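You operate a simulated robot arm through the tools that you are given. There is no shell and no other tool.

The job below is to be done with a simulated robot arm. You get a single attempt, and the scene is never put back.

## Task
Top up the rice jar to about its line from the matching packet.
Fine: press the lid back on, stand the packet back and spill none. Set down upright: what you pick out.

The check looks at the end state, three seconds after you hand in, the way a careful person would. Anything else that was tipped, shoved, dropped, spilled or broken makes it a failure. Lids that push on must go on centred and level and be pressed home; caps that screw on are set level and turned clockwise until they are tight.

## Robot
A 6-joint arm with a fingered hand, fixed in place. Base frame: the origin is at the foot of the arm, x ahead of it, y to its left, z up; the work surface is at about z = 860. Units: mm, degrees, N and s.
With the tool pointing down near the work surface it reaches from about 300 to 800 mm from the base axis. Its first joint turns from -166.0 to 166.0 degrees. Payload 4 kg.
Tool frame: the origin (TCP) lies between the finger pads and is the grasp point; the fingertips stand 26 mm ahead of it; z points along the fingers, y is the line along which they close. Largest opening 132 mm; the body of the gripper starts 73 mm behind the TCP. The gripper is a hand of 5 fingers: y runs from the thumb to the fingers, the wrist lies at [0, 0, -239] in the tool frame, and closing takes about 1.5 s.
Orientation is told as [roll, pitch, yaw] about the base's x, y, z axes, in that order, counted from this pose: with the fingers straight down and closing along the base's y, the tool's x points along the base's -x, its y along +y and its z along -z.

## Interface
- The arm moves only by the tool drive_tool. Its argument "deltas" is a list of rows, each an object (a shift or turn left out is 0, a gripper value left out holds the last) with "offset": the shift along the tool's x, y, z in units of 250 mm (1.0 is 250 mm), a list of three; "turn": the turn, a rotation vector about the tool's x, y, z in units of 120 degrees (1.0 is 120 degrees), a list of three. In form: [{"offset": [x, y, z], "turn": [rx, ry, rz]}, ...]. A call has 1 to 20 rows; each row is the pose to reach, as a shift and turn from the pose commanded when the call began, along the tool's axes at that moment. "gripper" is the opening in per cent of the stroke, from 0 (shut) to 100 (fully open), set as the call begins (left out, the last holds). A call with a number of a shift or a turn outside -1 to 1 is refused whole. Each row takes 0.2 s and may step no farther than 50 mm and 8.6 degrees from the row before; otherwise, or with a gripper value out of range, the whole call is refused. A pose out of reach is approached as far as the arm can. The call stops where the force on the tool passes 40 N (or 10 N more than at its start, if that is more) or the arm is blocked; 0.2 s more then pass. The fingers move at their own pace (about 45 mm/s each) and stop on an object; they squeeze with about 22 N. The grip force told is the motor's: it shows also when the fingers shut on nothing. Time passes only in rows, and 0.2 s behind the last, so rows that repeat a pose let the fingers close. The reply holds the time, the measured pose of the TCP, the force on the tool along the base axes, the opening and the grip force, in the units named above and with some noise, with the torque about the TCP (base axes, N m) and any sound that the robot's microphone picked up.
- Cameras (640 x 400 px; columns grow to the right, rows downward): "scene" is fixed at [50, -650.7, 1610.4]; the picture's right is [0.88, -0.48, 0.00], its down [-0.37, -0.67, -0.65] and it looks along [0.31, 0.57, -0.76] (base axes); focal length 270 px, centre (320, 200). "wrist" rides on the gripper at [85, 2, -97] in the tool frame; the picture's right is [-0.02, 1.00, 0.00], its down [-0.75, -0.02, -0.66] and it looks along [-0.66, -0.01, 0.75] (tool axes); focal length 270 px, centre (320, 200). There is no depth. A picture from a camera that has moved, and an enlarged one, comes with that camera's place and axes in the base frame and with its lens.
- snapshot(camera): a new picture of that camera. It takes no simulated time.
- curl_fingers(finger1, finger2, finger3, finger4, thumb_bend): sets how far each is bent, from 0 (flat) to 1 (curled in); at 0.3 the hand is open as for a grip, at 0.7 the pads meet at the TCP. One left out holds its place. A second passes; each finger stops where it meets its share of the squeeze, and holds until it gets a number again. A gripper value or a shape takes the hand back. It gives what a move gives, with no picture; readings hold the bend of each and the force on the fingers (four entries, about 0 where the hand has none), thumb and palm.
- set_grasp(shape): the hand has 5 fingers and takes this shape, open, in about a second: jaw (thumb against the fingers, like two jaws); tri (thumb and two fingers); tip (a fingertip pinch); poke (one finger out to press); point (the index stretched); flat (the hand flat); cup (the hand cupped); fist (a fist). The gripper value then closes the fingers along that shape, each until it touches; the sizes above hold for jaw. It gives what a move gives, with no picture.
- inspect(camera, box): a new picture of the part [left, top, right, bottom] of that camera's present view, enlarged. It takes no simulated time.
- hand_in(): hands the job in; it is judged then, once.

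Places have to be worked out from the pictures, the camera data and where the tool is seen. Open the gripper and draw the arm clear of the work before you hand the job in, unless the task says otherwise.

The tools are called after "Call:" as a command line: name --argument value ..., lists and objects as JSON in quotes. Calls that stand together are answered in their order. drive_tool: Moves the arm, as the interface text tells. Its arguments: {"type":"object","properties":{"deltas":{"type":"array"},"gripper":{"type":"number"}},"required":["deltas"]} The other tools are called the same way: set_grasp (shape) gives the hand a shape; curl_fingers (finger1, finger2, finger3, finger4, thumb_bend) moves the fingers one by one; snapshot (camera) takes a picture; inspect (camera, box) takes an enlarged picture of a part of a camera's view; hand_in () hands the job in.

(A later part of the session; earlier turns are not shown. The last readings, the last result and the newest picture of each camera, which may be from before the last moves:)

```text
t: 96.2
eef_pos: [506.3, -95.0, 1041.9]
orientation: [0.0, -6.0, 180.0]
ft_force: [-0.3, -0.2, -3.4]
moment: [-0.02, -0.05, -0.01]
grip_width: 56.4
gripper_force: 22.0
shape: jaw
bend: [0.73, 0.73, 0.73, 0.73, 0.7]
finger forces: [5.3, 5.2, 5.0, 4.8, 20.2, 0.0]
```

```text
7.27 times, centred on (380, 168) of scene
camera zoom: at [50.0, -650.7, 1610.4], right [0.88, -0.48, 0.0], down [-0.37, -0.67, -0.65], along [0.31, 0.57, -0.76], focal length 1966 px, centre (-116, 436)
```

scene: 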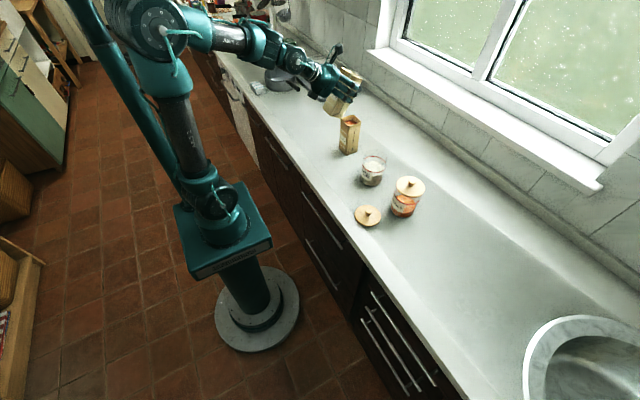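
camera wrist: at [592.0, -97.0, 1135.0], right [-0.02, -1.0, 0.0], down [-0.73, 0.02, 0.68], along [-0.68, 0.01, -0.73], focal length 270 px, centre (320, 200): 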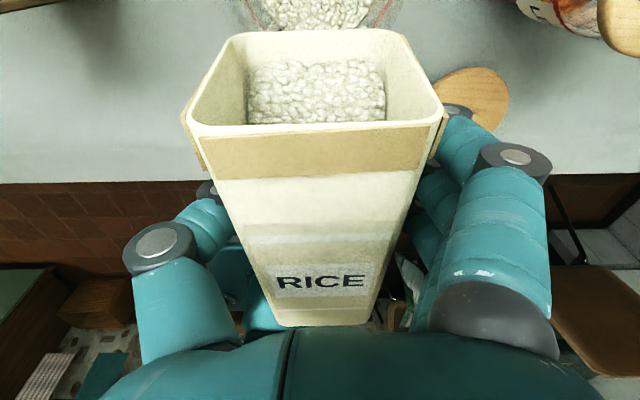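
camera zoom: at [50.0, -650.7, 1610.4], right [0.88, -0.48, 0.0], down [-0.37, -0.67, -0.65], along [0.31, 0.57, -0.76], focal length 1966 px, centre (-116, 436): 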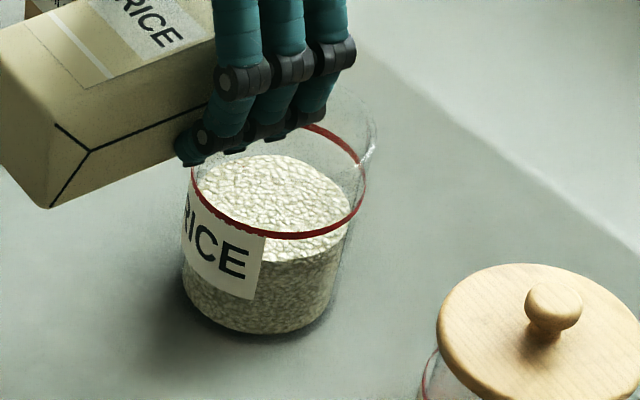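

The lip, the rice and the jar line up well. I'll tilt 3° more with a hold, expecting flow to begin soon.

Call:
drive_tool --deltas '[{"offset": [0.0028, 0, -0.0027], "turn": [0, -0.0125, 0]}, {"offset": [0.0055, 0, -0.0054], "turn": [0, -0.025, 0]}, {"offset": [0.0055, 0, -0.0054], "turn": [0, -0.025, 0]}, {"offset": [0.0055, 0, -0.0054], "turn": [0, -0.025, 0]}]'

Call:
inspect --camera "wrist" --box '[180, 0, 460, 150]'

Call:
inspect --camera "scene" --box '[360, 140, 400, 195]'

```text
t: 97.2
eef_pos: [507.4, -94.3, 1042.8]
orientation: [0.0, -9.0, 179.9]
ft_force: [-0.1, 1.0, -4.3]
moment: [0.0, -0.06, 0.0]
grip_width: 56.4
gripper_force: 22.1
shape: jaw
bend: [0.73, 0.73, 0.73, 0.73, 0.7]
finger forces: [5.3, 5.2, 5.0, 4.8, 20.3, 0.0]
```

```text
2.29 times, centred on (320, 75) of wrist
camera zoom: at [606.5, -97.2, 1126.2], right [-0.02, -1.0, 0.0], down [-0.64, 0.02, 0.77], along [-0.77, 0.01, -0.64], focal length 618 px, centre (320, 486)
```

zoom: 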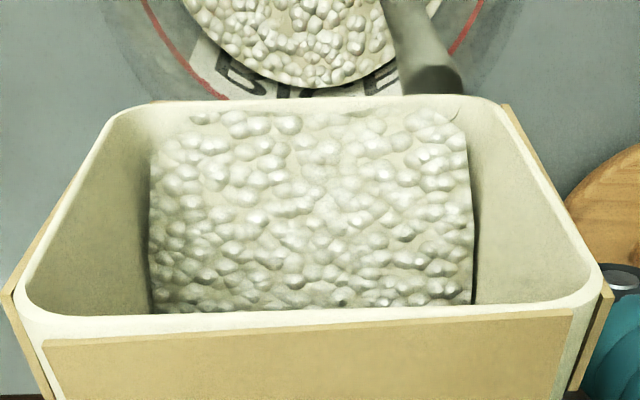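

```text
7.27 times, centred on (380, 168) of scene
camera zoom: at [50.0, -650.7, 1610.4], right [0.88, -0.48, 0.0], down [-0.37, -0.67, -0.65], along [0.31, 0.57, -0.76], focal length 1966 px, centre (-116, 436)
```

zoom: 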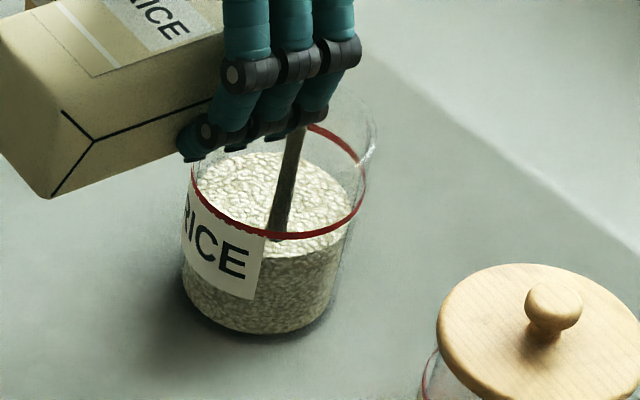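

Flow has started, leaving by the lip's right corner and landing inside the jar about 20 mm off centre. I'll shift 8 mm in +y to centre the stream and let it run out at this tilt.

Call:
drive_tool --deltas '[{"offset": [0, -0.016, 0]}, {"offset": [0, -0.032, 0]}, {"offset": [0, -0.032, 0]}, {"offset": [0, -0.032, 0]}, {"offset": [0, -0.032, 0]}]'

Call:
inspect --camera "wrist" --box '[180, 0, 460, 150]'

Call:
inspect --camera "scene" --box '[360, 140, 400, 195]'

```text
t: 98.4
eef_pos: [506.8, -88.0, 1043.1]
orientation: [0.0, -9.0, 179.9]
ft_force: [-1.2, -0.5, -2.6]
moment: [-0.01, -0.05, 0.0]
grip_width: 56.4
gripper_force: 22.4
shape: jaw
bend: [0.73, 0.73, 0.73, 0.73, 0.7]
finger forces: [5.3, 5.3, 5.0, 4.8, 20.3, 0.0]
```

```text
2.29 times, centred on (320, 75) of wrist
camera zoom: at [606.9, -89.4, 1125.4], right [-0.02, -1.0, 0.0], down [-0.64, 0.02, 0.77], along [-0.77, 0.01, -0.64], focal length 618 px, centre (320, 486)
```

zoom: 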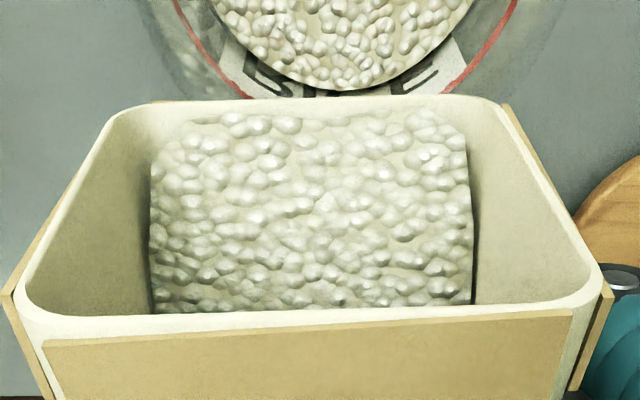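

```text
7.27 times, centred on (380, 168) of scene
camera zoom: at [50.0, -650.7, 1610.4], right [0.88, -0.48, 0.0], down [-0.37, -0.67, -0.65], along [0.31, 0.57, -0.76], focal length 1966 px, centre (-116, 436)
```

zoom: 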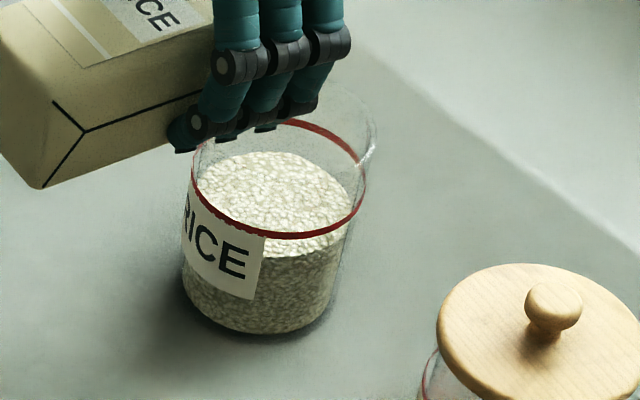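

The stream stopped after a small amount, with the level now about 20 mm below the line. I'll go to 94° and then 96° with holds.

Call:
drive_tool --deltas '[{"offset": [0.003, 0, -0.009], "turn": [0, -0.0167, 0]}, {"offset": [0.003, 0, -0.009], "turn": [0, -0.0167, 0]}, {"offset": [0.003, 0, -0.009], "turn": [0, -0.0167, 0]}, {"offset": [0.003, 0, -0.009], "turn": [0, -0.0167, 0]}, {"offset": [0.003, 0, -0.009], "turn": [0, -0.0167, 0]}, {"offset": [0.003, 0, -0.009], "turn": [0, -0.0167, 0]}]'

Call:
inspect --camera "scene" --box '[360, 140, 400, 195]'

Call:
inspect --camera "wrist" --box '[180, 0, 460, 150]'

```text
t: 99.8
eef_pos: [509.7, -87.5, 1044.7]
orientation: [0.0, -10.9, 180.0]
ft_force: [0.5, 0.0, -3.6]
moment: [-0.04, -0.06, 0.01]
grip_width: 56.2
gripper_force: 22.0
shape: jaw
bend: [0.73, 0.73, 0.73, 0.73, 0.7]
finger forces: [5.3, 5.2, 5.0, 4.8, 20.2, 0.0]
```

```text
7.27 times, centred on (380, 168) of scene
camera zoom: at [50.0, -650.7, 1610.4], right [0.88, -0.48, 0.0], down [-0.37, -0.67, -0.65], along [0.31, 0.57, -0.76], focal length 1966 px, centre (-116, 436)
```

zoom: 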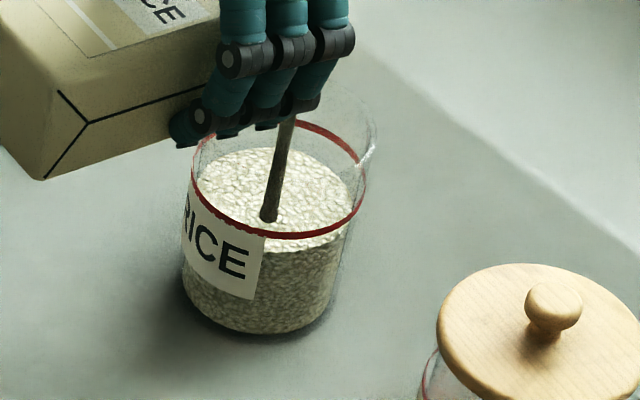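

```text
2.29 times, centred on (320, 75) of wrist
camera zoom: at [611.0, -89.4, 1124.0], right [-0.02, -1.0, 0.0], down [-0.61, 0.02, 0.79], along [-0.79, 0.01, -0.61], focal length 618 px, centre (320, 486)
```

zoom: 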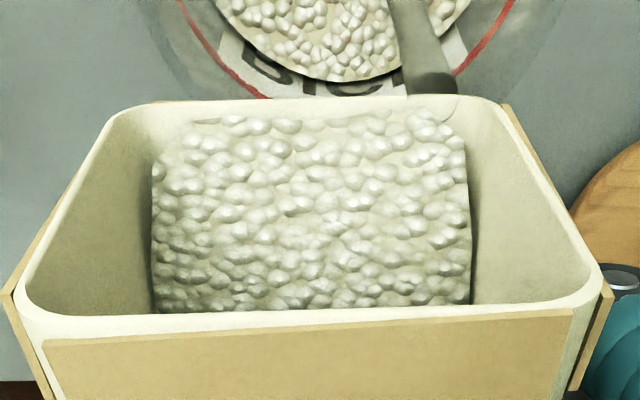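

The stream now lands near the centre of the jar. I'll hold, then add 2° and hold again.

Call:
drive_tool --deltas '[{"offset": [0, 0, 0]}, {"offset": [0, 0, 0]}, {"offset": [0, 0, 0]}, {"offset": [0.0032, 0, -0.0088], "turn": [0, -0.0167, 0]}, {"offset": [0.0032, 0, -0.0088], "turn": [0, -0.0167, 0]}, {"offset": [0.0032, 0, -0.0088], "turn": [0, -0.0167, 0]}, {"offset": [0.0032, 0, -0.0088], "turn": [0, -0.0167, 0]}, {"offset": [0.0032, 0, -0.0088], "turn": [0, -0.0167, 0]}, {"offset": [0.0032, 0, -0.0088], "turn": [0, -0.0167, 0]}, {"offset": [0.0032, 0, -0.0088], "turn": [0, -0.0167, 0]}]'

Call:
inspect --camera "scene" --box '[360, 140, 400, 195]'

Call:
inspect --camera "wrist" --box '[180, 0, 460, 150]'

```text
t: 102.0
eef_pos: [509.9, -87.4, 1046.8]
orientation: [0.0, -13.0, 180.0]
ft_force: [-0.3, 0.8, -2.6]
moment: [0.0, -0.09, 0.0]
grip_width: 56.2
gripper_force: 22.8
shape: jaw
bend: [0.73, 0.73, 0.73, 0.73, 0.7]
finger forces: [5.4, 5.2, 4.9, 4.7, 20.2, 0.0]
```

```text
7.27 times, centred on (380, 168) of scene
camera zoom: at [50.0, -650.7, 1610.4], right [0.88, -0.48, 0.0], down [-0.37, -0.67, -0.65], along [0.31, 0.57, -0.76], focal length 1966 px, centre (-116, 436)
```

zoom: 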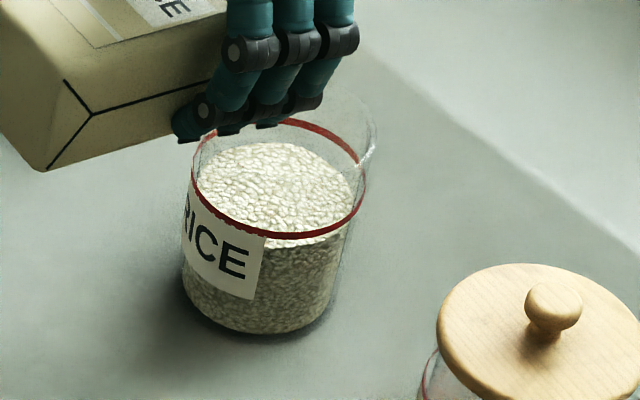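

```text
2.29 times, centred on (320, 75) of wrist
camera zoom: at [615.0, -89.5, 1122.3], right [-0.02, -1.0, 0.0], down [-0.59, 0.02, 0.81], along [-0.81, 0.01, -0.59], focal length 618 px, centre (320, 486)
```

zoom: 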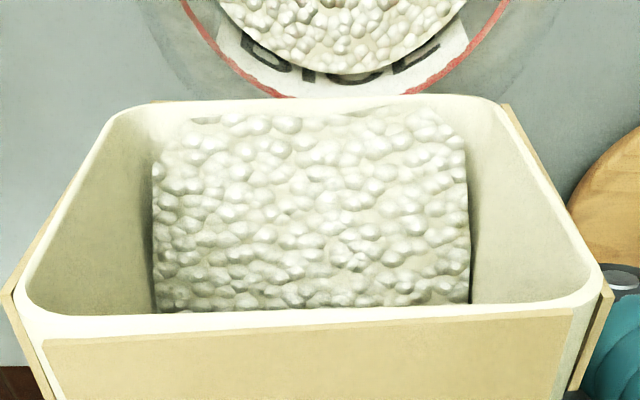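

The level is now about 12–15 mm below the line. I'll add 2° and hold until it settles.

Call:
drive_tool --deltas '[{"offset": [0.0033, 0, -0.009], "turn": [0, -0.0167, 0]}, {"offset": [0.0033, 0, -0.009], "turn": [0, -0.0167, 0]}, {"offset": [0.0033, 0, -0.009], "turn": [0, -0.0167, 0]}, {"offset": [0.0033, 0, -0.009], "turn": [0, -0.0167, 0]}, {"offset": [0.0033, 0, -0.009], "turn": [0, -0.0167, 0]}, {"offset": [0.0033, 0, -0.009], "turn": [0, -0.0167, 0]}, {"offset": [0.0033, 0, -0.009], "turn": [0, -0.0167, 0]}, {"offset": [0.0033, 0, -0.009], "turn": [0, -0.0167, 0]}]'

Call:
inspect --camera "scene" --box '[360, 140, 400, 195]'

Call:
inspect --camera "wrist" --box '[180, 0, 460, 150]'

```text
t: 103.8
eef_pos: [511.7, -86.8, 1048.4]
orientation: [0.0, -15.0, 180.0]
ft_force: [0.3, 0.5, -3.5]
moment: [0.01, -0.06, 0.02]
grip_width: 56.3
gripper_force: 22.6
shape: jaw
bend: [0.73, 0.73, 0.73, 0.73, 0.7]
finger forces: [5.3, 5.2, 5.0, 4.8, 20.0, 0.1]
```

```text
7.27 times, centred on (380, 168) of scene
camera zoom: at [50.0, -650.7, 1610.4], right [0.88, -0.48, 0.0], down [-0.37, -0.67, -0.65], along [0.31, 0.57, -0.76], focal length 1966 px, centre (-116, 436)
```

zoom: 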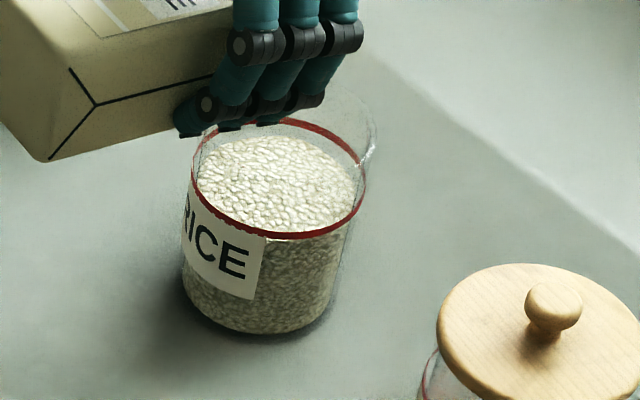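

```text
2.29 times, centred on (320, 75) of wrist
camera zoom: at [618.9, -89.3, 1120.8], right [-0.02, -1.0, 0.01], down [-0.56, 0.02, 0.83], along [-0.83, 0.01, -0.56], focal length 618 px, centre (320, 486)
```

zoom: 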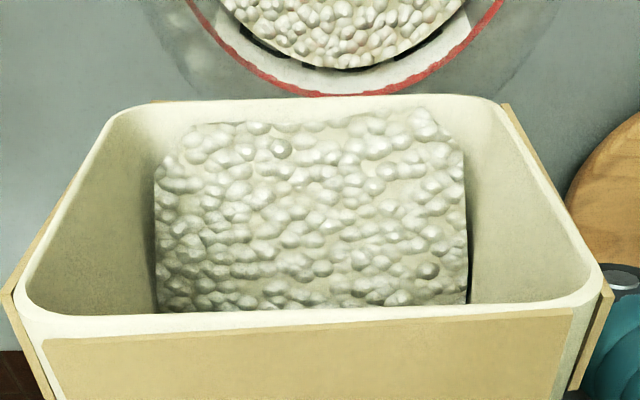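

The stream has stopped and the level is about 5–7 mm below the line. One more 2° step should bring it about to the line.

Call:
drive_tool --deltas '[{"offset": [0.0022, 0, -0.0068], "turn": [0, -0.0125, 0]}, {"offset": [0.0022, 0, -0.0068], "turn": [0, -0.0125, 0]}, {"offset": [0.0022, 0, -0.0068], "turn": [0, -0.0125, 0]}, {"offset": [0.0022, 0, -0.0068], "turn": [0, -0.0125, 0]}, {"offset": [0.0022, 0, -0.0068], "turn": [0, -0.0125, 0]}, {"offset": [0.0022, 0, -0.0068], "turn": [0, -0.0125, 0]}, {"offset": [0.0022, 0, -0.0068], "turn": [0, -0.0125, 0]}, {"offset": [0.0022, 0, -0.0068], "turn": [0, -0.0125, 0]}]'

Call:
inspect --camera "scene" --box '[360, 140, 400, 195]'

Call:
inspect --camera "wrist" --box '[180, 0, 460, 150]'

```text
t: 105.6
eef_pos: [512.7, -86.8, 1051.9]
orientation: [0.0, -16.5, 180.0]
ft_force: [-0.5, 0.3, -2.9]
moment: [-0.01, -0.05, 0.0]
grip_width: 56.5
gripper_force: 22.0
shape: jaw
bend: [0.73, 0.73, 0.73, 0.73, 0.7]
finger forces: [5.2, 5.1, 5.1, 4.8, 20.1, 0.1]
```

```text
7.27 times, centred on (380, 168) of scene
camera zoom: at [50.0, -650.7, 1610.4], right [0.88, -0.48, 0.0], down [-0.37, -0.67, -0.65], along [0.31, 0.57, -0.76], focal length 1966 px, centre (-116, 436)
```

zoom: 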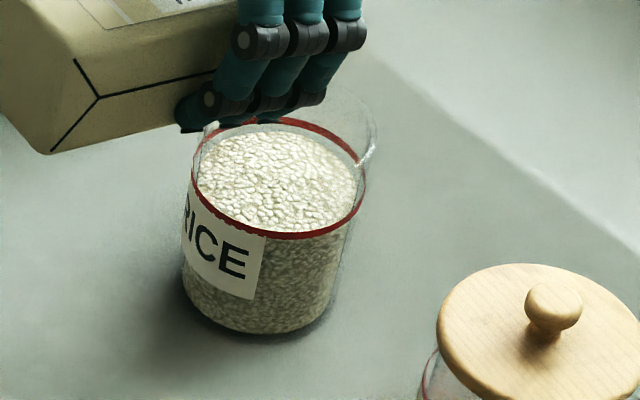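

```text
2.29 times, centred on (320, 75) of wrist
camera zoom: at [621.8, -89.1, 1119.8], right [-0.02, -1.0, 0.01], down [-0.54, 0.02, 0.84], along [-0.84, 0.01, -0.54], focal length 618 px, centre (320, 486)
```

zoom: 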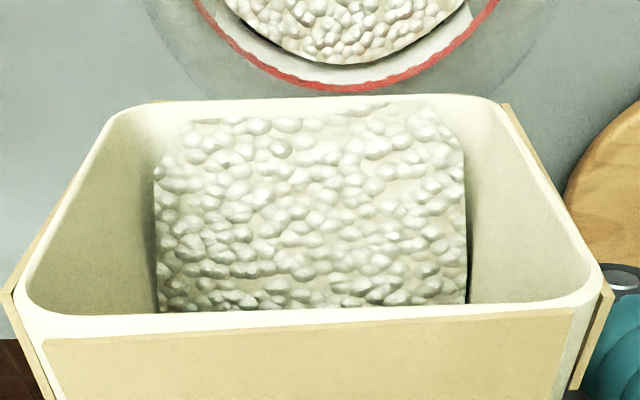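

The level is now very near the line. I'll zoom in further to compare the rice edge with the ring before deciding on more.

Call:
inspect --camera "scene" --box '[368, 152, 394, 178]'

Call:
inspect --camera "wrist" --box '[250, 0, 420, 60]'

```text
15.38 times, centred on (381, 165) of scene
camera zoom: at [50.0, -650.7, 1610.4], right [0.88, -0.48, 0.0], down [-0.37, -0.67, -0.65], along [0.31, 0.57, -0.76], focal length 4158 px, centre (-618, 738)
```

zoom: 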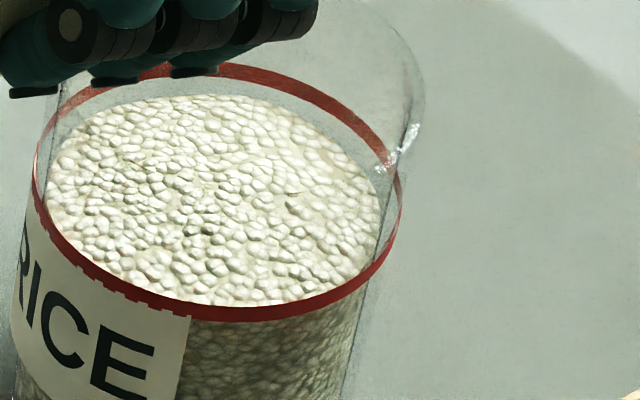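

```text
3.76 times, centred on (335, 30) of wrist
camera zoom: at [621.8, -89.1, 1119.8], right [-0.02, -1.0, 0.01], down [-0.54, 0.02, 0.84], along [-0.84, 0.01, -0.54], focal length 1018 px, centre (264, 840)
```

zoom: 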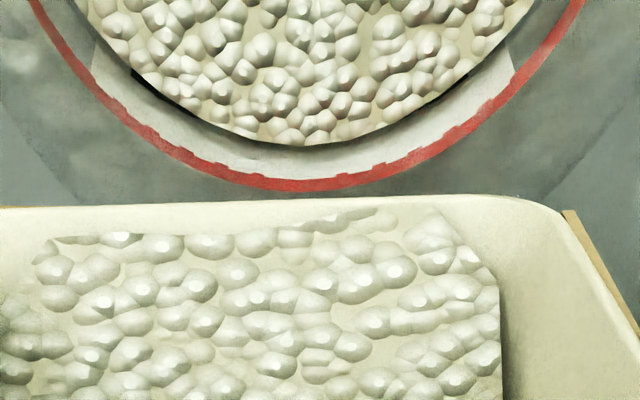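

The rice is about 4–5 mm below the line. I'll add 1.5° more, which should give about 3–4 mm.

Call:
drive_tool --deltas '[{"offset": [0.0022, 0, -0.0065], "turn": [0, -0.0125, 0]}, {"offset": [0.0022, 0, -0.0065], "turn": [0, -0.0125, 0]}, {"offset": [0.0022, 0, -0.0065], "turn": [0, -0.0125, 0]}, {"offset": [0.0022, 0, -0.0065], "turn": [0, -0.0125, 0]}, {"offset": [0.0022, 0, -0.0065], "turn": [0, -0.0125, 0]}, {"offset": [0.0022, 0, -0.0065], "turn": [0, -0.0125, 0]}, {"offset": [0.0022, 0, -0.0065], "turn": [0, -0.0125, 0]}, {"offset": [0.0022, 0, -0.0065], "turn": [0, -0.0125, 0]}]'

Call:
inspect --camera "scene" --box '[368, 152, 394, 178]'

Call:
inspect --camera "wrist" --box '[180, 0, 460, 150]'

```text
t: 107.4
eef_pos: [513.4, -87.2, 1053.2]
orientation: [0.0, -18.0, 179.9]
ft_force: [-0.3, 0.1, -3.1]
moment: [0.02, -0.07, 0.0]
grip_width: 56.3
gripper_force: 22.1
shape: jaw
bend: [0.73, 0.73, 0.73, 0.73, 0.7]
finger forces: [5.3, 5.2, 5.0, 4.8, 20.2, 0.1]
```

```text
15.38 times, centred on (381, 165) of scene
camera zoom: at [50.0, -650.7, 1610.4], right [0.88, -0.48, 0.0], down [-0.37, -0.67, -0.65], along [0.31, 0.57, -0.76], focal length 4158 px, centre (-618, 738)
```

zoom: 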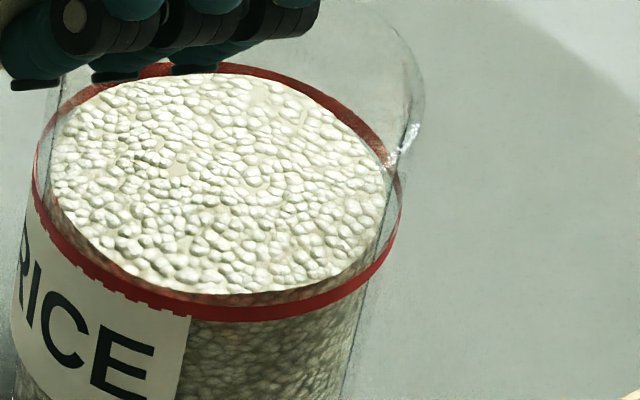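

```text
2.29 times, centred on (320, 75) of wrist
camera zoom: at [624.2, -89.1, 1118.4], right [-0.02, -1.0, 0.01], down [-0.51, 0.02, 0.86], along [-0.86, 0.01, -0.51], focal length 618 px, centre (320, 486)
```

zoom: 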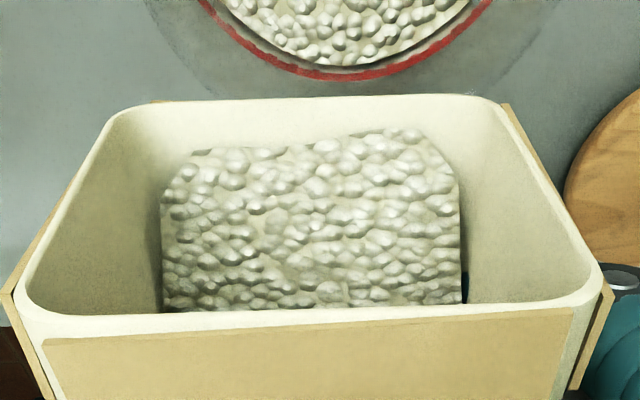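

The rice is now at the line (about 2–3 mm above its middle) and the flow has stopped. I'll raise the packet and tilt it back, keeping the lip over the jar at first.

Call:
drive_tool --deltas '[{"offset": [-0.0232, 0, -0.0572], "turn": [0, 0.0648, 0]}, {"offset": [-0.0557, 0, -0.1374], "turn": [0, 0.1296, 0]}, {"offset": [-0.0836, 0, -0.206], "turn": [0, 0.1944, 0]}, {"offset": [-0.1114, 0, -0.2747], "turn": [0, 0.2592, 0]}, {"offset": [-0.1393, 0, -0.3434], "turn": [0, 0.324, 0]}, {"offset": [-0.1393, 0, -0.3434], "turn": [0, 0.3888, 0]}, {"offset": [-0.1393, 0, -0.3434], "turn": [0, 0.4536, 0]}, {"offset": [-0.1393, 0, -0.3434], "turn": [0, 0.5184, 0]}, {"offset": [-0.1393, 0, -0.3434], "turn": [0, 0.5833, 0]}, {"offset": [-0.1393, 0, -0.3434], "turn": [0, 0.5833, 0]}]'

Call:
snapshot --camera "wrist"

Call:
inspect --camera "scene" --box '[320, 90, 440, 220]'

Call:
inspect --camera "scene" --box '[360, 145, 400, 190]'

```text
t: 109.6
eef_pos: [507.7, -87.5, 1145.4]
orientation: [0.0, 52.2, 179.9]
ft_force: [-0.4, -0.4, -3.6]
moment: [0.02, -0.05, 0.0]
grip_width: 56.2
gripper_force: 21.8
shape: jaw
bend: [0.73, 0.73, 0.73, 0.73, 0.7]
finger forces: [5.2, 5.1, 4.9, 4.8, 19.8, 0.1]
```

```text
taken
camera wrist: at [483.1, -89.2, 1270.8], right [-0.01, -1.0, -0.02], down [-0.98, 0.02, -0.19], along [0.19, 0.01, -0.98], focal length 270 px, centre (320, 200)
```

wrist: 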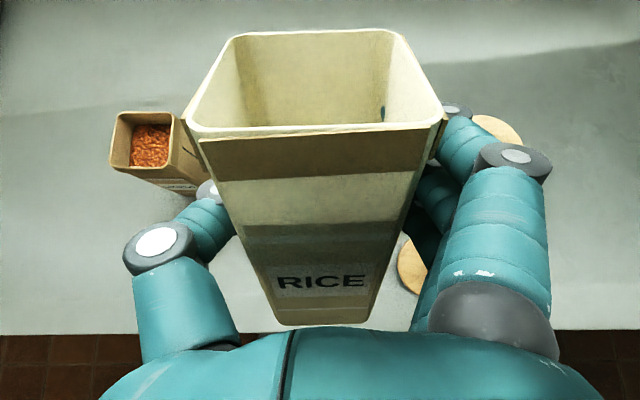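

```text
3.08 times, centred on (380, 155) of scene
camera zoom: at [50.0, -650.7, 1610.4], right [0.88, -0.48, 0.0], down [-0.37, -0.67, -0.65], along [0.31, 0.57, -0.76], focal length 832 px, centre (135, 338)
```

zoom: 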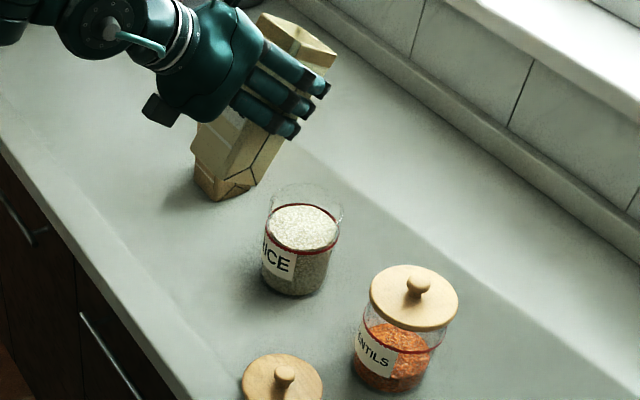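

```text
8.89 times, centred on (380, 168) of scene
camera zoom: at [50.0, -650.7, 1610.4], right [0.88, -0.48, 0.0], down [-0.37, -0.67, -0.65], along [0.31, 0.57, -0.76], focal length 2402 px, centre (-213, 489)
```

zoom: 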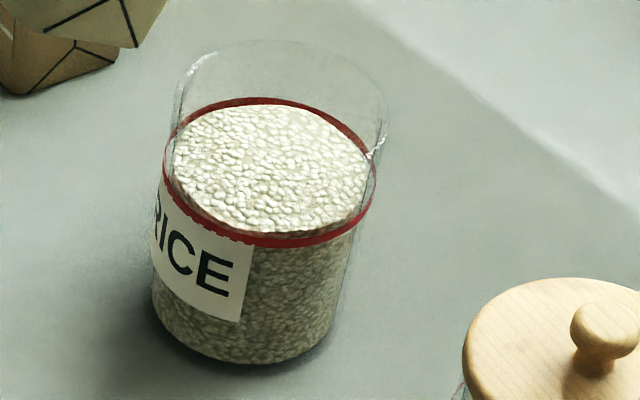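

The jar is filled to its line and the counter is clean. Now I'll carry the packet back toward its place, first half.

Call:
drive_tool --deltas '[{"offset": [0.0176, -0.1, 0.0226]}, {"offset": [0.0353, -0.23, 0.0452]}, {"offset": [0.0529, -0.36, 0.0678]}, {"offset": [0.0706, -0.49, 0.0903]}, {"offset": [0.0882, -0.62, 0.1129]}, {"offset": [0.1059, -0.728, 0.1355]}, {"offset": [0.1059, -0.728, 0.1355]}]'

Call:
drive_tool --deltas '[{"offset": [0.0181, -0.1, 0.0231], "turn": [0, 0.0431, 0]}, {"offset": [0.0361, -0.23, 0.0462], "turn": [0, 0.0861, 0]}, {"offset": [0.0542, -0.36, 0.0694], "turn": [0, 0.1292, 0]}, {"offset": [0.0722, -0.49, 0.0925], "turn": [0, 0.1722, 0]}, {"offset": [0.0903, -0.62, 0.1156], "turn": [0, 0.2153, 0]}, {"offset": [0.1084, -0.7, 0.1387], "turn": [0, 0.2583, 0]}, {"offset": [0.1084, -0.7, 0.1387], "turn": [0, 0.2583, 0]}, {"offset": [0.1084, -0.7, 0.1387], "turn": [0, 0.2583, 0]}]'

Call:
drive_tool --deltas '[{"offset": [0, 0, 0]}]'

Call:
snapshot --camera "wrist"

Call:
snapshot --camera "scene"

```text
t: 111.2
eef_pos: [549.5, 94.8, 1143.2]
orientation: [0.0, 51.9, 179.9]
ft_force: [-0.7, -0.7, -3.4]
moment: [0.02, -0.06, 0.02]
grip_width: 56.1
gripper_force: 21.6
shape: jaw
bend: [0.73, 0.73, 0.73, 0.73, 0.7]
finger forces: [5.1, 5.2, 5.0, 4.8, 20.2, 0.0]
```

```text
t: 113.0
eef_pos: [596.1, 270.8, 1144.8]
orientation: [-0.2, 83.0, 179.8]
ft_force: [-0.2, 0.2, -2.8]
moment: [-0.01, -0.02, -0.05]
grip_width: 55.8
gripper_force: 22.2
shape: jaw
bend: [0.73, 0.73, 0.73, 0.73, 0.7]
finger forces: [5.2, 5.1, 4.9, 4.7, 19.9, 0.0]
```

```text
t: 113.4
eef_pos: [595.0, 270.3, 1144.7]
orientation: [0.0, 82.9, 179.9]
ft_force: [0.6, 0.4, -4.2]
moment: [0.04, -0.02, -0.02]
grip_width: 56.1
gripper_force: 21.5
shape: jaw
bend: [0.73, 0.73, 0.73, 0.73, 0.7]
finger forces: [5.2, 5.1, 4.9, 4.8, 19.9, 0.0]
```

```text
taken
camera wrist: at [509.2, 268.4, 1240.1], right [0.0, -1.0, -0.02], down [-0.74, 0.02, -0.67], along [0.67, 0.01, -0.74], focal length 270 px, centre (320, 200)
```

wrist: 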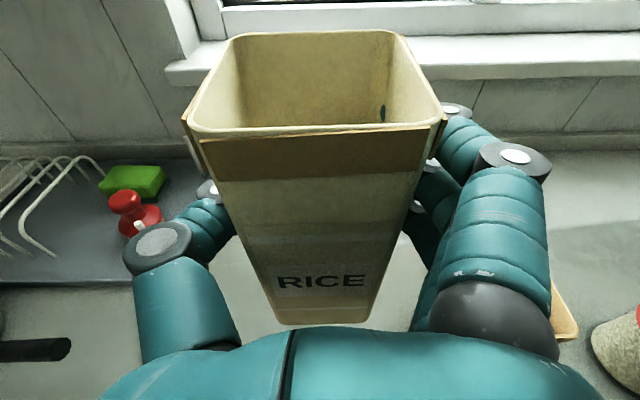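

```text
taken
```

scene: 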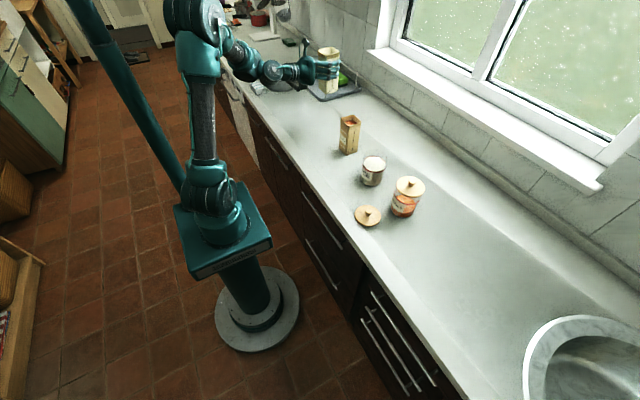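

The packet is upright above its spot with no slip this time. I'll lower it to just above the counter.

Call:
drive_tool --deltas '[{"offset": [-0.1, 0, 0.0123]}, {"offset": [-0.24, 0, 0.0285]}, {"offset": [-0.38, 0, 0.0447]}, {"offset": [-0.52, 0, 0.0609]}, {"offset": [-0.64, 0, 0.0766]}, {"offset": [-0.72, 0, 0.0864]}, {"offset": [-0.7491, 0, 0.088]}, {"offset": [-0.7491, 0, 0.088]}]'

Call:
drive_tool --deltas '[{"offset": [-0.006, 0, 0.0007]}, {"offset": [-0.012, 0, 0.0015]}, {"offset": [-0.012, 0, 0.0015]}]'

```text
t: 115.2
eef_pos: [593.4, 269.8, 957.6]
orientation: [0.0, 83.0, 179.9]
ft_force: [0.2, 0.0, -4.6]
moment: [0.03, 0.02, 0.03]
grip_width: 55.9
gripper_force: 21.7
shape: jaw
bend: [0.73, 0.73, 0.73, 0.73, 0.7]
finger forces: [5.1, 5.1, 4.9, 4.7, 19.8, 0.0]
```

```text
t: 116.0
eef_pos: [592.3, 269.2, 953.4]
orientation: [-0.2, 83.0, 179.8]
ft_force: [-0.8, -0.5, -3.8]
moment: [0.01, -0.01, -0.03]
grip_width: 55.9
gripper_force: 21.8
shape: jaw
bend: [0.73, 0.73, 0.73, 0.73, 0.7]
finger forces: [5.2, 5.1, 4.9, 4.6, 19.7, 0.1]
```

Still hanging free at z≈953.5, so I'll continue in 1–1.5 mm steps watching the force.

Call:
drive_tool --deltas '[{"offset": [-0.005, 0, 0.0006]}, {"offset": [-0.01, 0, 0.0012]}, {"offset": [-0.01, 0, 0.0012]}]'

Call:
drive_tool --deltas '[{"offset": [-0.004, 0, 0.0005]}, {"offset": [-0.004, 0, 0.0005]}, {"offset": [-0.004, 0, 0.0005]}]'

```text
t: 116.8
eef_pos: [593.5, 270.2, 949.9]
orientation: [0.0, 83.0, 180.0]
ft_force: [0.0, 0.4, -3.3]
moment: [0.02, 0.03, 0.02]
grip_width: 56.1
gripper_force: 22.5
shape: jaw
bend: [0.73, 0.73, 0.73, 0.73, 0.7]
finger forces: [5.1, 5.1, 4.8, 4.8, 19.7, 0.0]
```

```text
t: 117.6
eef_pos: [593.3, 271.3, 950.5]
orientation: [-0.1, 83.0, 179.9]
ft_force: [0.4, 1.1, -3.2]
moment: [-0.01, 0.0, 0.02]
grip_width: 55.8
gripper_force: 22.1
shape: jaw
bend: [0.73, 0.73, 0.73, 0.73, 0.7]
finger forces: [5.1, 5.2, 4.8, 4.7, 19.7, 0.0]
```

The weight is still on the hand at about z 950, so I'll lower another millimetre at a time.

Call:
drive_tool --deltas '[{"offset": [-0.004, 0, 0.0005]}, {"offset": [-0.004, 0, 0.0005]}, {"offset": [-0.004, 0, 0.0005]}]'

Call:
drive_tool --deltas '[{"offset": [-0.004, 0, 0.0005]}, {"offset": [-0.004, 0, 0.0005]}, {"offset": [-0.004, 0, 0.0005]}]'

```text
t: 118.4
eef_pos: [593.7, 269.6, 948.0]
orientation: [-0.2, 83.0, 179.8]
ft_force: [0.1, -0.6, -1.8]
moment: [0.01, 0.03, -0.01]
grip_width: 56.1
gripper_force: 22.4
shape: jaw
bend: [0.73, 0.73, 0.73, 0.73, 0.7]
finger forces: [5.2, 5.1, 4.9, 4.6, 19.8, 0.0]
```

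```text
t: 119.2
eef_pos: [592.4, 269.2, 947.9]
orientation: [-0.2, 83.1, 179.7]
ft_force: [2.4, 0.0, 3.0]
moment: [0.03, -0.02, 0.01]
grip_width: 56.0
gripper_force: 22.4
shape: jaw
bend: [0.73, 0.73, 0.73, 0.73, 0.7]
finger forces: [5.2, 5.0, 4.9, 4.8, 20.2, 0.0]
```

The packet stands on the counter, pressed lightly (3 N). I'll open the hand and look.

Call:
drive_tool --deltas '[{"offset": [0.0015, 0, 0]}, {"offset": [0.0015, 0, 0]}, {"offset": [0.0015, 0, 0]}, {"offset": [0.0015, 0, 0]}, {"offset": [0.0015, 0, 0]}, {"offset": [0.0015, 0, 0]}, {"offset": [0.0015, 0, 0]}]' --gripper 100

Call:
snapshot --camera "wrist"

Call:
inspect --camera "scene" --box '[240, 50, 400, 190]'

```text
t: 120.8
eef_pos: [594.4, 270.3, 948.6]
orientation: [-0.1, 82.9, 179.8]
ft_force: [0.5, 0.0, 0.0]
moment: [0.0, 0.02, 0.02]
grip_width: 131.9
gripper_force: 0.0
shape: jaw
bend: [0.3, 0.3, 0.3, 0.3, 0.3]
finger forces: [0.0, 0.1, 0.1, 0.1, 0.1, 0.0]
```

```text
taken
camera wrist: at [508.3, 268.0, 1044.1], right [0.0, -1.0, -0.02], down [-0.74, 0.02, -0.67], along [0.67, 0.01, -0.74], focal length 270 px, centre (320, 200)
```

wrist: 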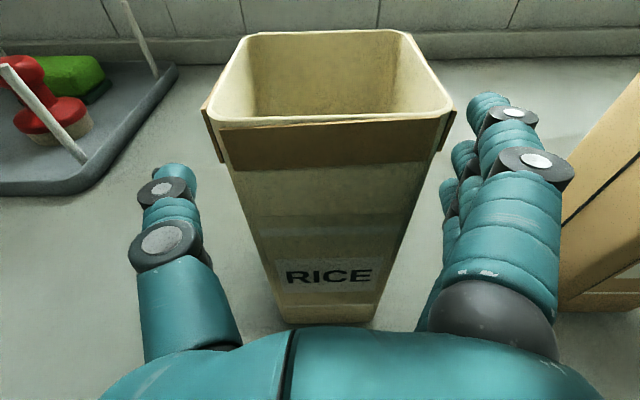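

```text
2.86 times, centred on (320, 120) of scene
camera zoom: at [50.0, -650.7, 1610.4], right [0.88, -0.48, 0.0], down [-0.37, -0.67, -0.65], along [0.31, 0.57, -0.76], focal length 772 px, centre (320, 429)
```

zoom: 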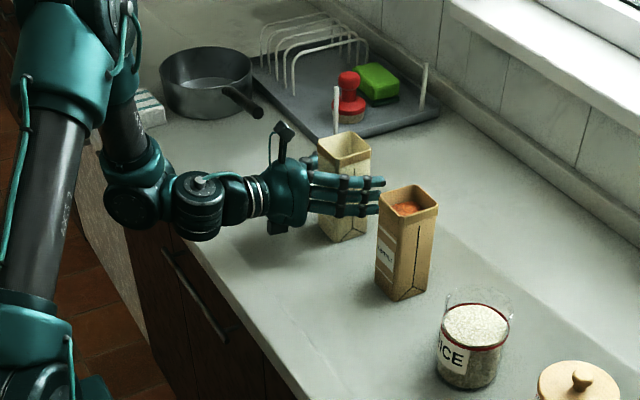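

The packet stands upright in its place. I'll rise straight up clear of it.

Call:
drive_tool --deltas '[{"offset": [0.05, 0, -0.0061]}, {"offset": [0.2, 0, -0.0246]}, {"offset": [0.37, 0, -0.0454]}, {"offset": [0.55, 0, -0.0676]}, {"offset": [0.7345, 0, -0.0902]}, {"offset": [0.7345, 0, -0.0902]}]'

Call:
snapshot --camera "wrist"

Call:
inspect --camera "scene" --box '[280, 70, 420, 210]'

```text
t: 122.2
eef_pos: [594.3, 268.5, 1133.9]
orientation: [-0.1, 82.9, 179.9]
ft_force: [0.3, -1.1, -0.3]
moment: [0.02, 0.02, -0.01]
grip_width: 131.9
gripper_force: 0.0
shape: jaw
bend: [0.3, 0.3, 0.3, 0.3, 0.3]
finger forces: [0.0, 0.0, 0.0, 0.0, 0.0, 0.0]
```

```text
taken
camera wrist: at [507.6, 266.5, 1229.5], right [0.0, -1.0, -0.02], down [-0.74, 0.02, -0.67], along [0.67, 0.01, -0.74], focal length 270 px, centre (320, 200)
```

wrist: 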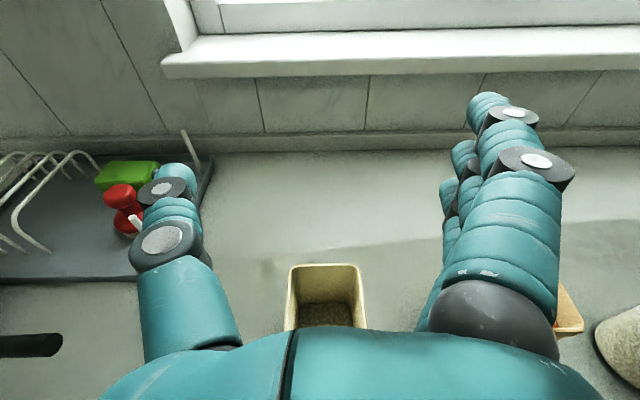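

```text
2.86 times, centred on (350, 140) of scene
camera zoom: at [50.0, -650.7, 1610.4], right [0.88, -0.48, 0.0], down [-0.37, -0.67, -0.65], along [0.31, 0.57, -0.76], focal length 772 px, centre (234, 371)
```

zoom: 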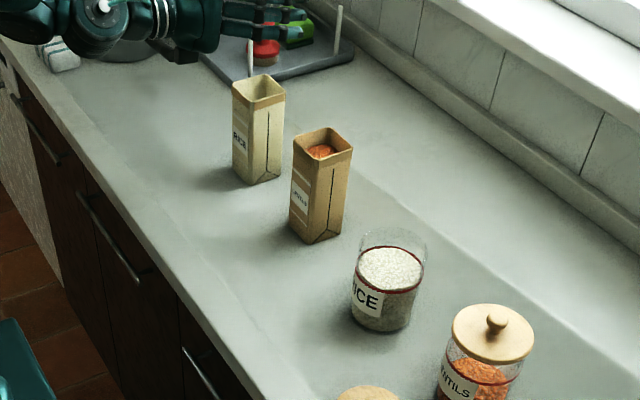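

Both packets stand upright and the jar is filled. Now I'll turn the hand back to point straight down.

Call:
drive_tool --deltas '[{"turn": [0, -0.0692, 0]}, {"turn": [0, -0.1383, 0]}, {"turn": [0, -0.2075, 0]}, {"turn": [0, -0.2767, 0]}, {"turn": [0, -0.3458, 0]}, {"turn": [0, -0.415, 0]}, {"turn": [0, -0.4842, 0]}, {"turn": [0, -0.5533, 0]}, {"turn": [0, -0.6225, 0]}, {"turn": [0, -0.6917, 0]}, {"turn": [0, -0.6917, 0]}]'

Call:
drive_tool --deltas '[{"turn": [0, 0, -0.0682]}, {"turn": [0, 0, -0.1364]}, {"turn": [0, 0, -0.2045]}, {"turn": [0, 0, -0.2727]}, {"turn": [0, 0, -0.3409]}, {"turn": [0, 0, -0.4091]}, {"turn": [0, 0, -0.4773]}, {"turn": [0, 0, -0.5455]}, {"turn": [0, 0, -0.6136]}, {"turn": [0, 0, -0.6818]}, {"turn": [0, 0, -0.75]}]'

Call:
drive_tool --deltas '[{"turn": [0, 0, -0.0682]}, {"turn": [0, 0, -0.1364]}, {"turn": [0, 0, -0.2045]}, {"turn": [0, 0, -0.2727]}, {"turn": [0, 0, -0.3409]}, {"turn": [0, 0, -0.4091]}, {"turn": [0, 0, -0.4773]}, {"turn": [0, 0, -0.5455]}, {"turn": [0, 0, -0.6136]}, {"turn": [0, 0, -0.6818]}, {"turn": [0, 0, -0.75]}, {"turn": [0, 0, -0.75]}]'

Call:
drive_tool --deltas '[{"offset": [0, 0, 0]}]'

```text
t: 124.6
eef_pos: [591.8, 270.7, 1133.9]
orientation: [0.1, -0.1, 180.0]
ft_force: [-0.2, 0.5, 0.4]
moment: [-0.02, 0.0, 0.01]
grip_width: 131.9
gripper_force: 0.0
shape: jaw
bend: [0.3, 0.3, 0.3, 0.3, 0.3]
finger forces: [0.0, 0.0, 0.0, 0.0, 0.0, 0.0]
```

```text
t: 127.0
eef_pos: [594.1, 270.0, 1132.3]
orientation: [-0.1, 0.0, -89.8]
ft_force: [0.1, 0.4, 0.5]
moment: [0.0, -0.04, 0.0]
grip_width: 131.9
gripper_force: 0.1
shape: jaw
bend: [0.3, 0.3, 0.3, 0.3, 0.3]
finger forces: [0.0, 0.0, 0.0, 0.0, 0.0, 0.1]
```

```text
t: 129.6
eef_pos: [593.0, 270.6, 1132.7]
orientation: [-0.1, 0.0, 0.0]
ft_force: [-0.5, 0.5, -0.4]
moment: [-0.01, -0.01, 0.02]
grip_width: 131.9
gripper_force: 0.1
shape: jaw
bend: [0.3, 0.3, 0.3, 0.3, 0.3]
finger forces: [0.0, 0.0, 0.0, 0.0, 0.0, 0.0]
```

```text
t: 130.0
eef_pos: [592.4, 271.4, 1133.6]
orientation: [0.0, -0.1, 0.0]
ft_force: [-0.1, 0.5, -0.5]
moment: [-0.01, 0.0, 0.03]
grip_width: 132.0
gripper_force: 0.1
shape: jaw
bend: [0.3, 0.3, 0.3, 0.3, 0.3]
finger forces: [0.1, 0.1, 0.0, 0.0, 0.0, 0.0]
```

The hand points down in its original orientation. I'll take the three-finger shape and travel high toward the lid.

Call:
set_grasp --shape "tri"

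Call:
drive_tool --deltas '[{"offset": [0.044, -0.12, -0.08]}, {"offset": [0.088, -0.3, -0.08]}, {"offset": [0.132, -0.48, -0.08]}, {"offset": [0.176, -0.66, -0.08]}, {"offset": [0.22, -0.84, -0.08]}, {"offset": [0.264, -1.0, -0.08]}]' --gripper 100

Call:
drive_tool --deltas '[{"offset": [0.044, -0.15, 0]}, {"offset": [0.088, -0.33, 0]}, {"offset": [0.132, -0.51, 0]}, {"offset": [0.176, -0.69, 0]}, {"offset": [0.22, -0.85, 0]}, {"offset": [0.268, -1.0, 0]}, {"offset": [0.268, -1.0, 0]}, {"offset": [0.268, -1.0, 0]}]' --gripper 45

Call:
drive_tool --deltas '[{"offset": [0, 0, 0]}]'

Call:
snapshot --camera "wrist"

Call:
inspect --camera "scene" --box '[310, 100, 440, 240]'

```text
t: 130.9
eef_pos: [593.0, 269.4, 1133.6]
orientation: [0.0, 0.1, 0.0]
ft_force: [-0.1, -0.3, -0.8]
moment: [-0.01, -0.02, -0.02]
grip_width: 131.6
gripper_force: 0.1
shape: tri
bend: [0.0, 0.3, 0.3, 0.0, 0.3]
finger forces: [0.1, 0.1, 0.0, 0.1, 0.0, 0.1]
```

```text
t: 132.3
eef_pos: [526.4, 19.7, 1154.3]
orientation: [0.1, 0.1, 0.0]
ft_force: [0.9, -0.3, -0.6]
moment: [0.0, 0.03, 0.01]
grip_width: 131.9
gripper_force: 0.0
shape: tri
bend: [0.0, 0.3, 0.3, 0.0, 0.3]
finger forces: [0.1, 0.1, 0.0, 0.0, 0.1, 0.0]
```

```text
t: 134.1
eef_pos: [459.5, -233.1, 1151.0]
orientation: [0.0, 0.0, 0.0]
ft_force: [-0.3, -0.3, 0.2]
moment: [0.01, 0.0, -0.02]
grip_width: 60.2
gripper_force: 0.1
shape: tri
bend: [0.0, 0.73, 0.73, 0.0, 0.7]
finger forces: [0.1, 0.0, 0.0, 0.1, 0.0, 0.0]
```

```text
t: 134.5
eef_pos: [459.2, -231.7, 1151.2]
orientation: [-0.1, 0.0, 0.0]
ft_force: [-1.0, 0.5, 0.1]
moment: [0.01, 0.03, 0.02]
grip_width: 60.5
gripper_force: 0.0
shape: tri
bend: [0.0, 0.73, 0.73, 0.0, 0.7]
finger forces: [0.0, 0.0, 0.0, 0.0, 0.0, 0.0]
```

```text
taken
camera wrist: at [375.2, -230.4, 1248.0], right [0.02, 1.0, 0.0], down [0.75, -0.02, 0.66], along [0.66, -0.01, -0.75], focal length 270 px, centre (320, 200)
```

wrist: 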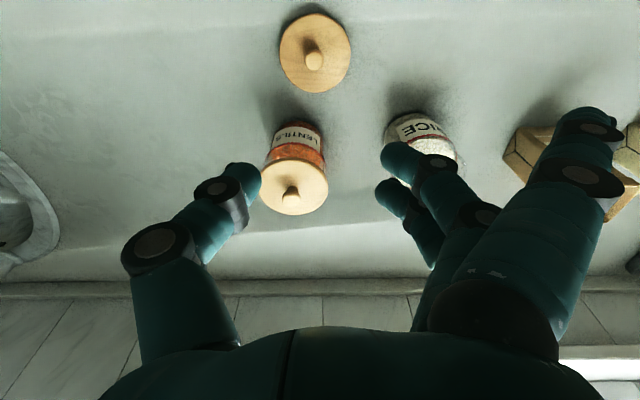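

```text
2.86 times, centred on (375, 170) of scene
camera zoom: at [50.0, -650.7, 1610.4], right [0.88, -0.48, 0.0], down [-0.37, -0.67, -0.65], along [0.31, 0.57, -0.76], focal length 772 px, centre (163, 286)
```

zoom: 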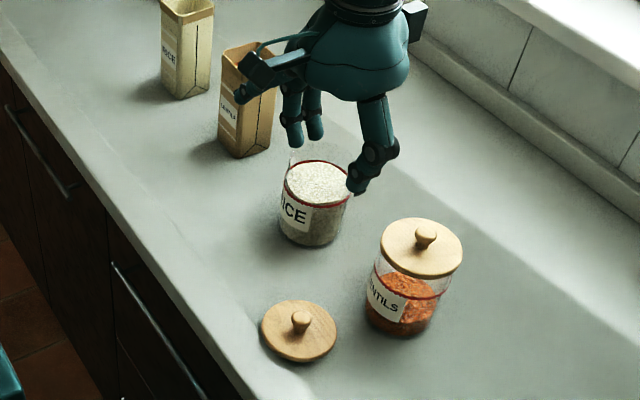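

The lid is where I left it, at about (460, -240). I'll move over it and down to z≈1000 and check the centring.

Call:
drive_tool --deltas '[{"offset": [-0.001, -0.01, 0.1]}, {"offset": [-0.002, -0.02, 0.25]}, {"offset": [-0.003, -0.032, 0.4]}, {"offset": [-0.003, -0.032, 0.52]}, {"offset": [-0.003, -0.032, 0.604]}, {"offset": [-0.003, -0.032, 0.604]}]'

Call:
drive_tool --deltas '[{"offset": [0, 0, 0]}]'

Call:
snapshot --camera "wrist"

```text
t: 135.9
eef_pos: [462.8, -238.8, 1000.3]
orientation: [0.0, 0.1, -0.1]
ft_force: [0.3, -0.9, 0.6]
moment: [-0.03, -0.01, 0.0]
grip_width: 60.5
gripper_force: 0.1
shape: tri
bend: [0.0, 0.73, 0.73, 0.0, 0.7]
finger forces: [0.1, 0.0, 0.1, 0.0, 0.0, 0.0]
```

```text
t: 136.3
eef_pos: [462.3, -239.3, 1000.1]
orientation: [0.0, 0.0, 0.0]
ft_force: [0.7, -0.9, -0.1]
moment: [0.02, 0.0, -0.02]
grip_width: 60.3
gripper_force: 0.1
shape: tri
bend: [0.0, 0.73, 0.73, 0.0, 0.7]
finger forces: [0.1, 0.0, 0.1, 0.1, 0.1, 0.1]
```

```text
taken
camera wrist: at [378.3, -237.5, 1096.8], right [0.02, 1.0, 0.0], down [0.75, -0.02, 0.66], along [0.66, -0.01, -0.75], focal length 270 px, centre (320, 200)
```

wrist: 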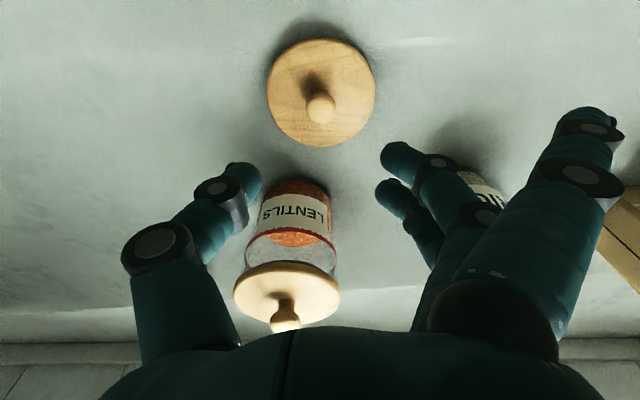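

The knob is nearly centred under the hand. I'll shift 1.7 mm toward the base and lower to the height where I released it (TCP z≈907).

Call:
drive_tool --deltas '[{"offset": [0.0068, 0.002, 0.12]}, {"offset": [0.0068, 0.002, 0.24]}, {"offset": [0.0068, 0.002, 0.32]}, {"offset": [0.0068, 0.002, 0.36]}, {"offset": [0.0068, 0.002, 0.372]}, {"offset": [0.0068, 0.002, 0.372]}]'

Call:
drive_tool --deltas '[{"offset": [0, 0, 0]}]'

Call:
snapshot --camera "wrist"

Call:
inspect --camera "scene" --box '[330, 150, 420, 250]'

```text
t: 137.7
eef_pos: [458.4, -238.4, 909.3]
orientation: [0.0, 0.0, 0.0]
ft_force: [-0.5, -0.6, -0.1]
moment: [0.03, 0.01, 0.01]
grip_width: 60.1
gripper_force: 0.0
shape: tri
bend: [0.0, 0.73, 0.73, 0.0, 0.7]
finger forces: [0.0, 0.0, 0.0, 0.0, 0.0, 0.0]
```

```text
t: 138.1
eef_pos: [458.9, -238.4, 907.6]
orientation: [0.0, 0.0, 0.0]
ft_force: [-0.5, 0.8, -0.2]
moment: [0.0, 0.01, -0.03]
grip_width: 60.1
gripper_force: 0.0
shape: tri
bend: [0.0, 0.73, 0.73, 0.0, 0.7]
finger forces: [0.0, 0.0, 0.0, 0.1, 0.0, 0.1]
```

```text
taken
camera wrist: at [375.0, -236.2, 1005.2], right [0.02, 1.0, 0.0], down [0.75, -0.02, 0.66], along [0.66, -0.01, -0.75], focal length 270 px, centre (320, 200)
```

wrist: 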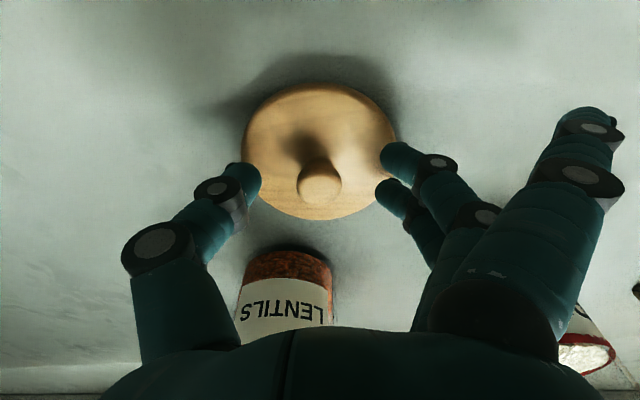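

```text
4.00 times, centred on (375, 200) of scene
camera zoom: at [50.0, -650.7, 1610.4], right [0.88, -0.48, 0.0], down [-0.37, -0.67, -0.65], along [0.31, 0.57, -0.76], focal length 1081 px, centre (100, 200)
```

zoom: 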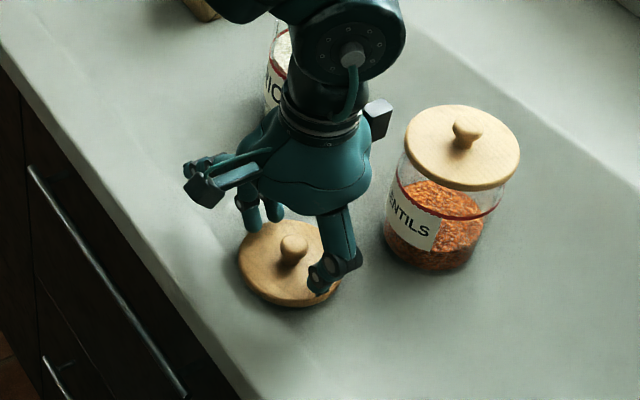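

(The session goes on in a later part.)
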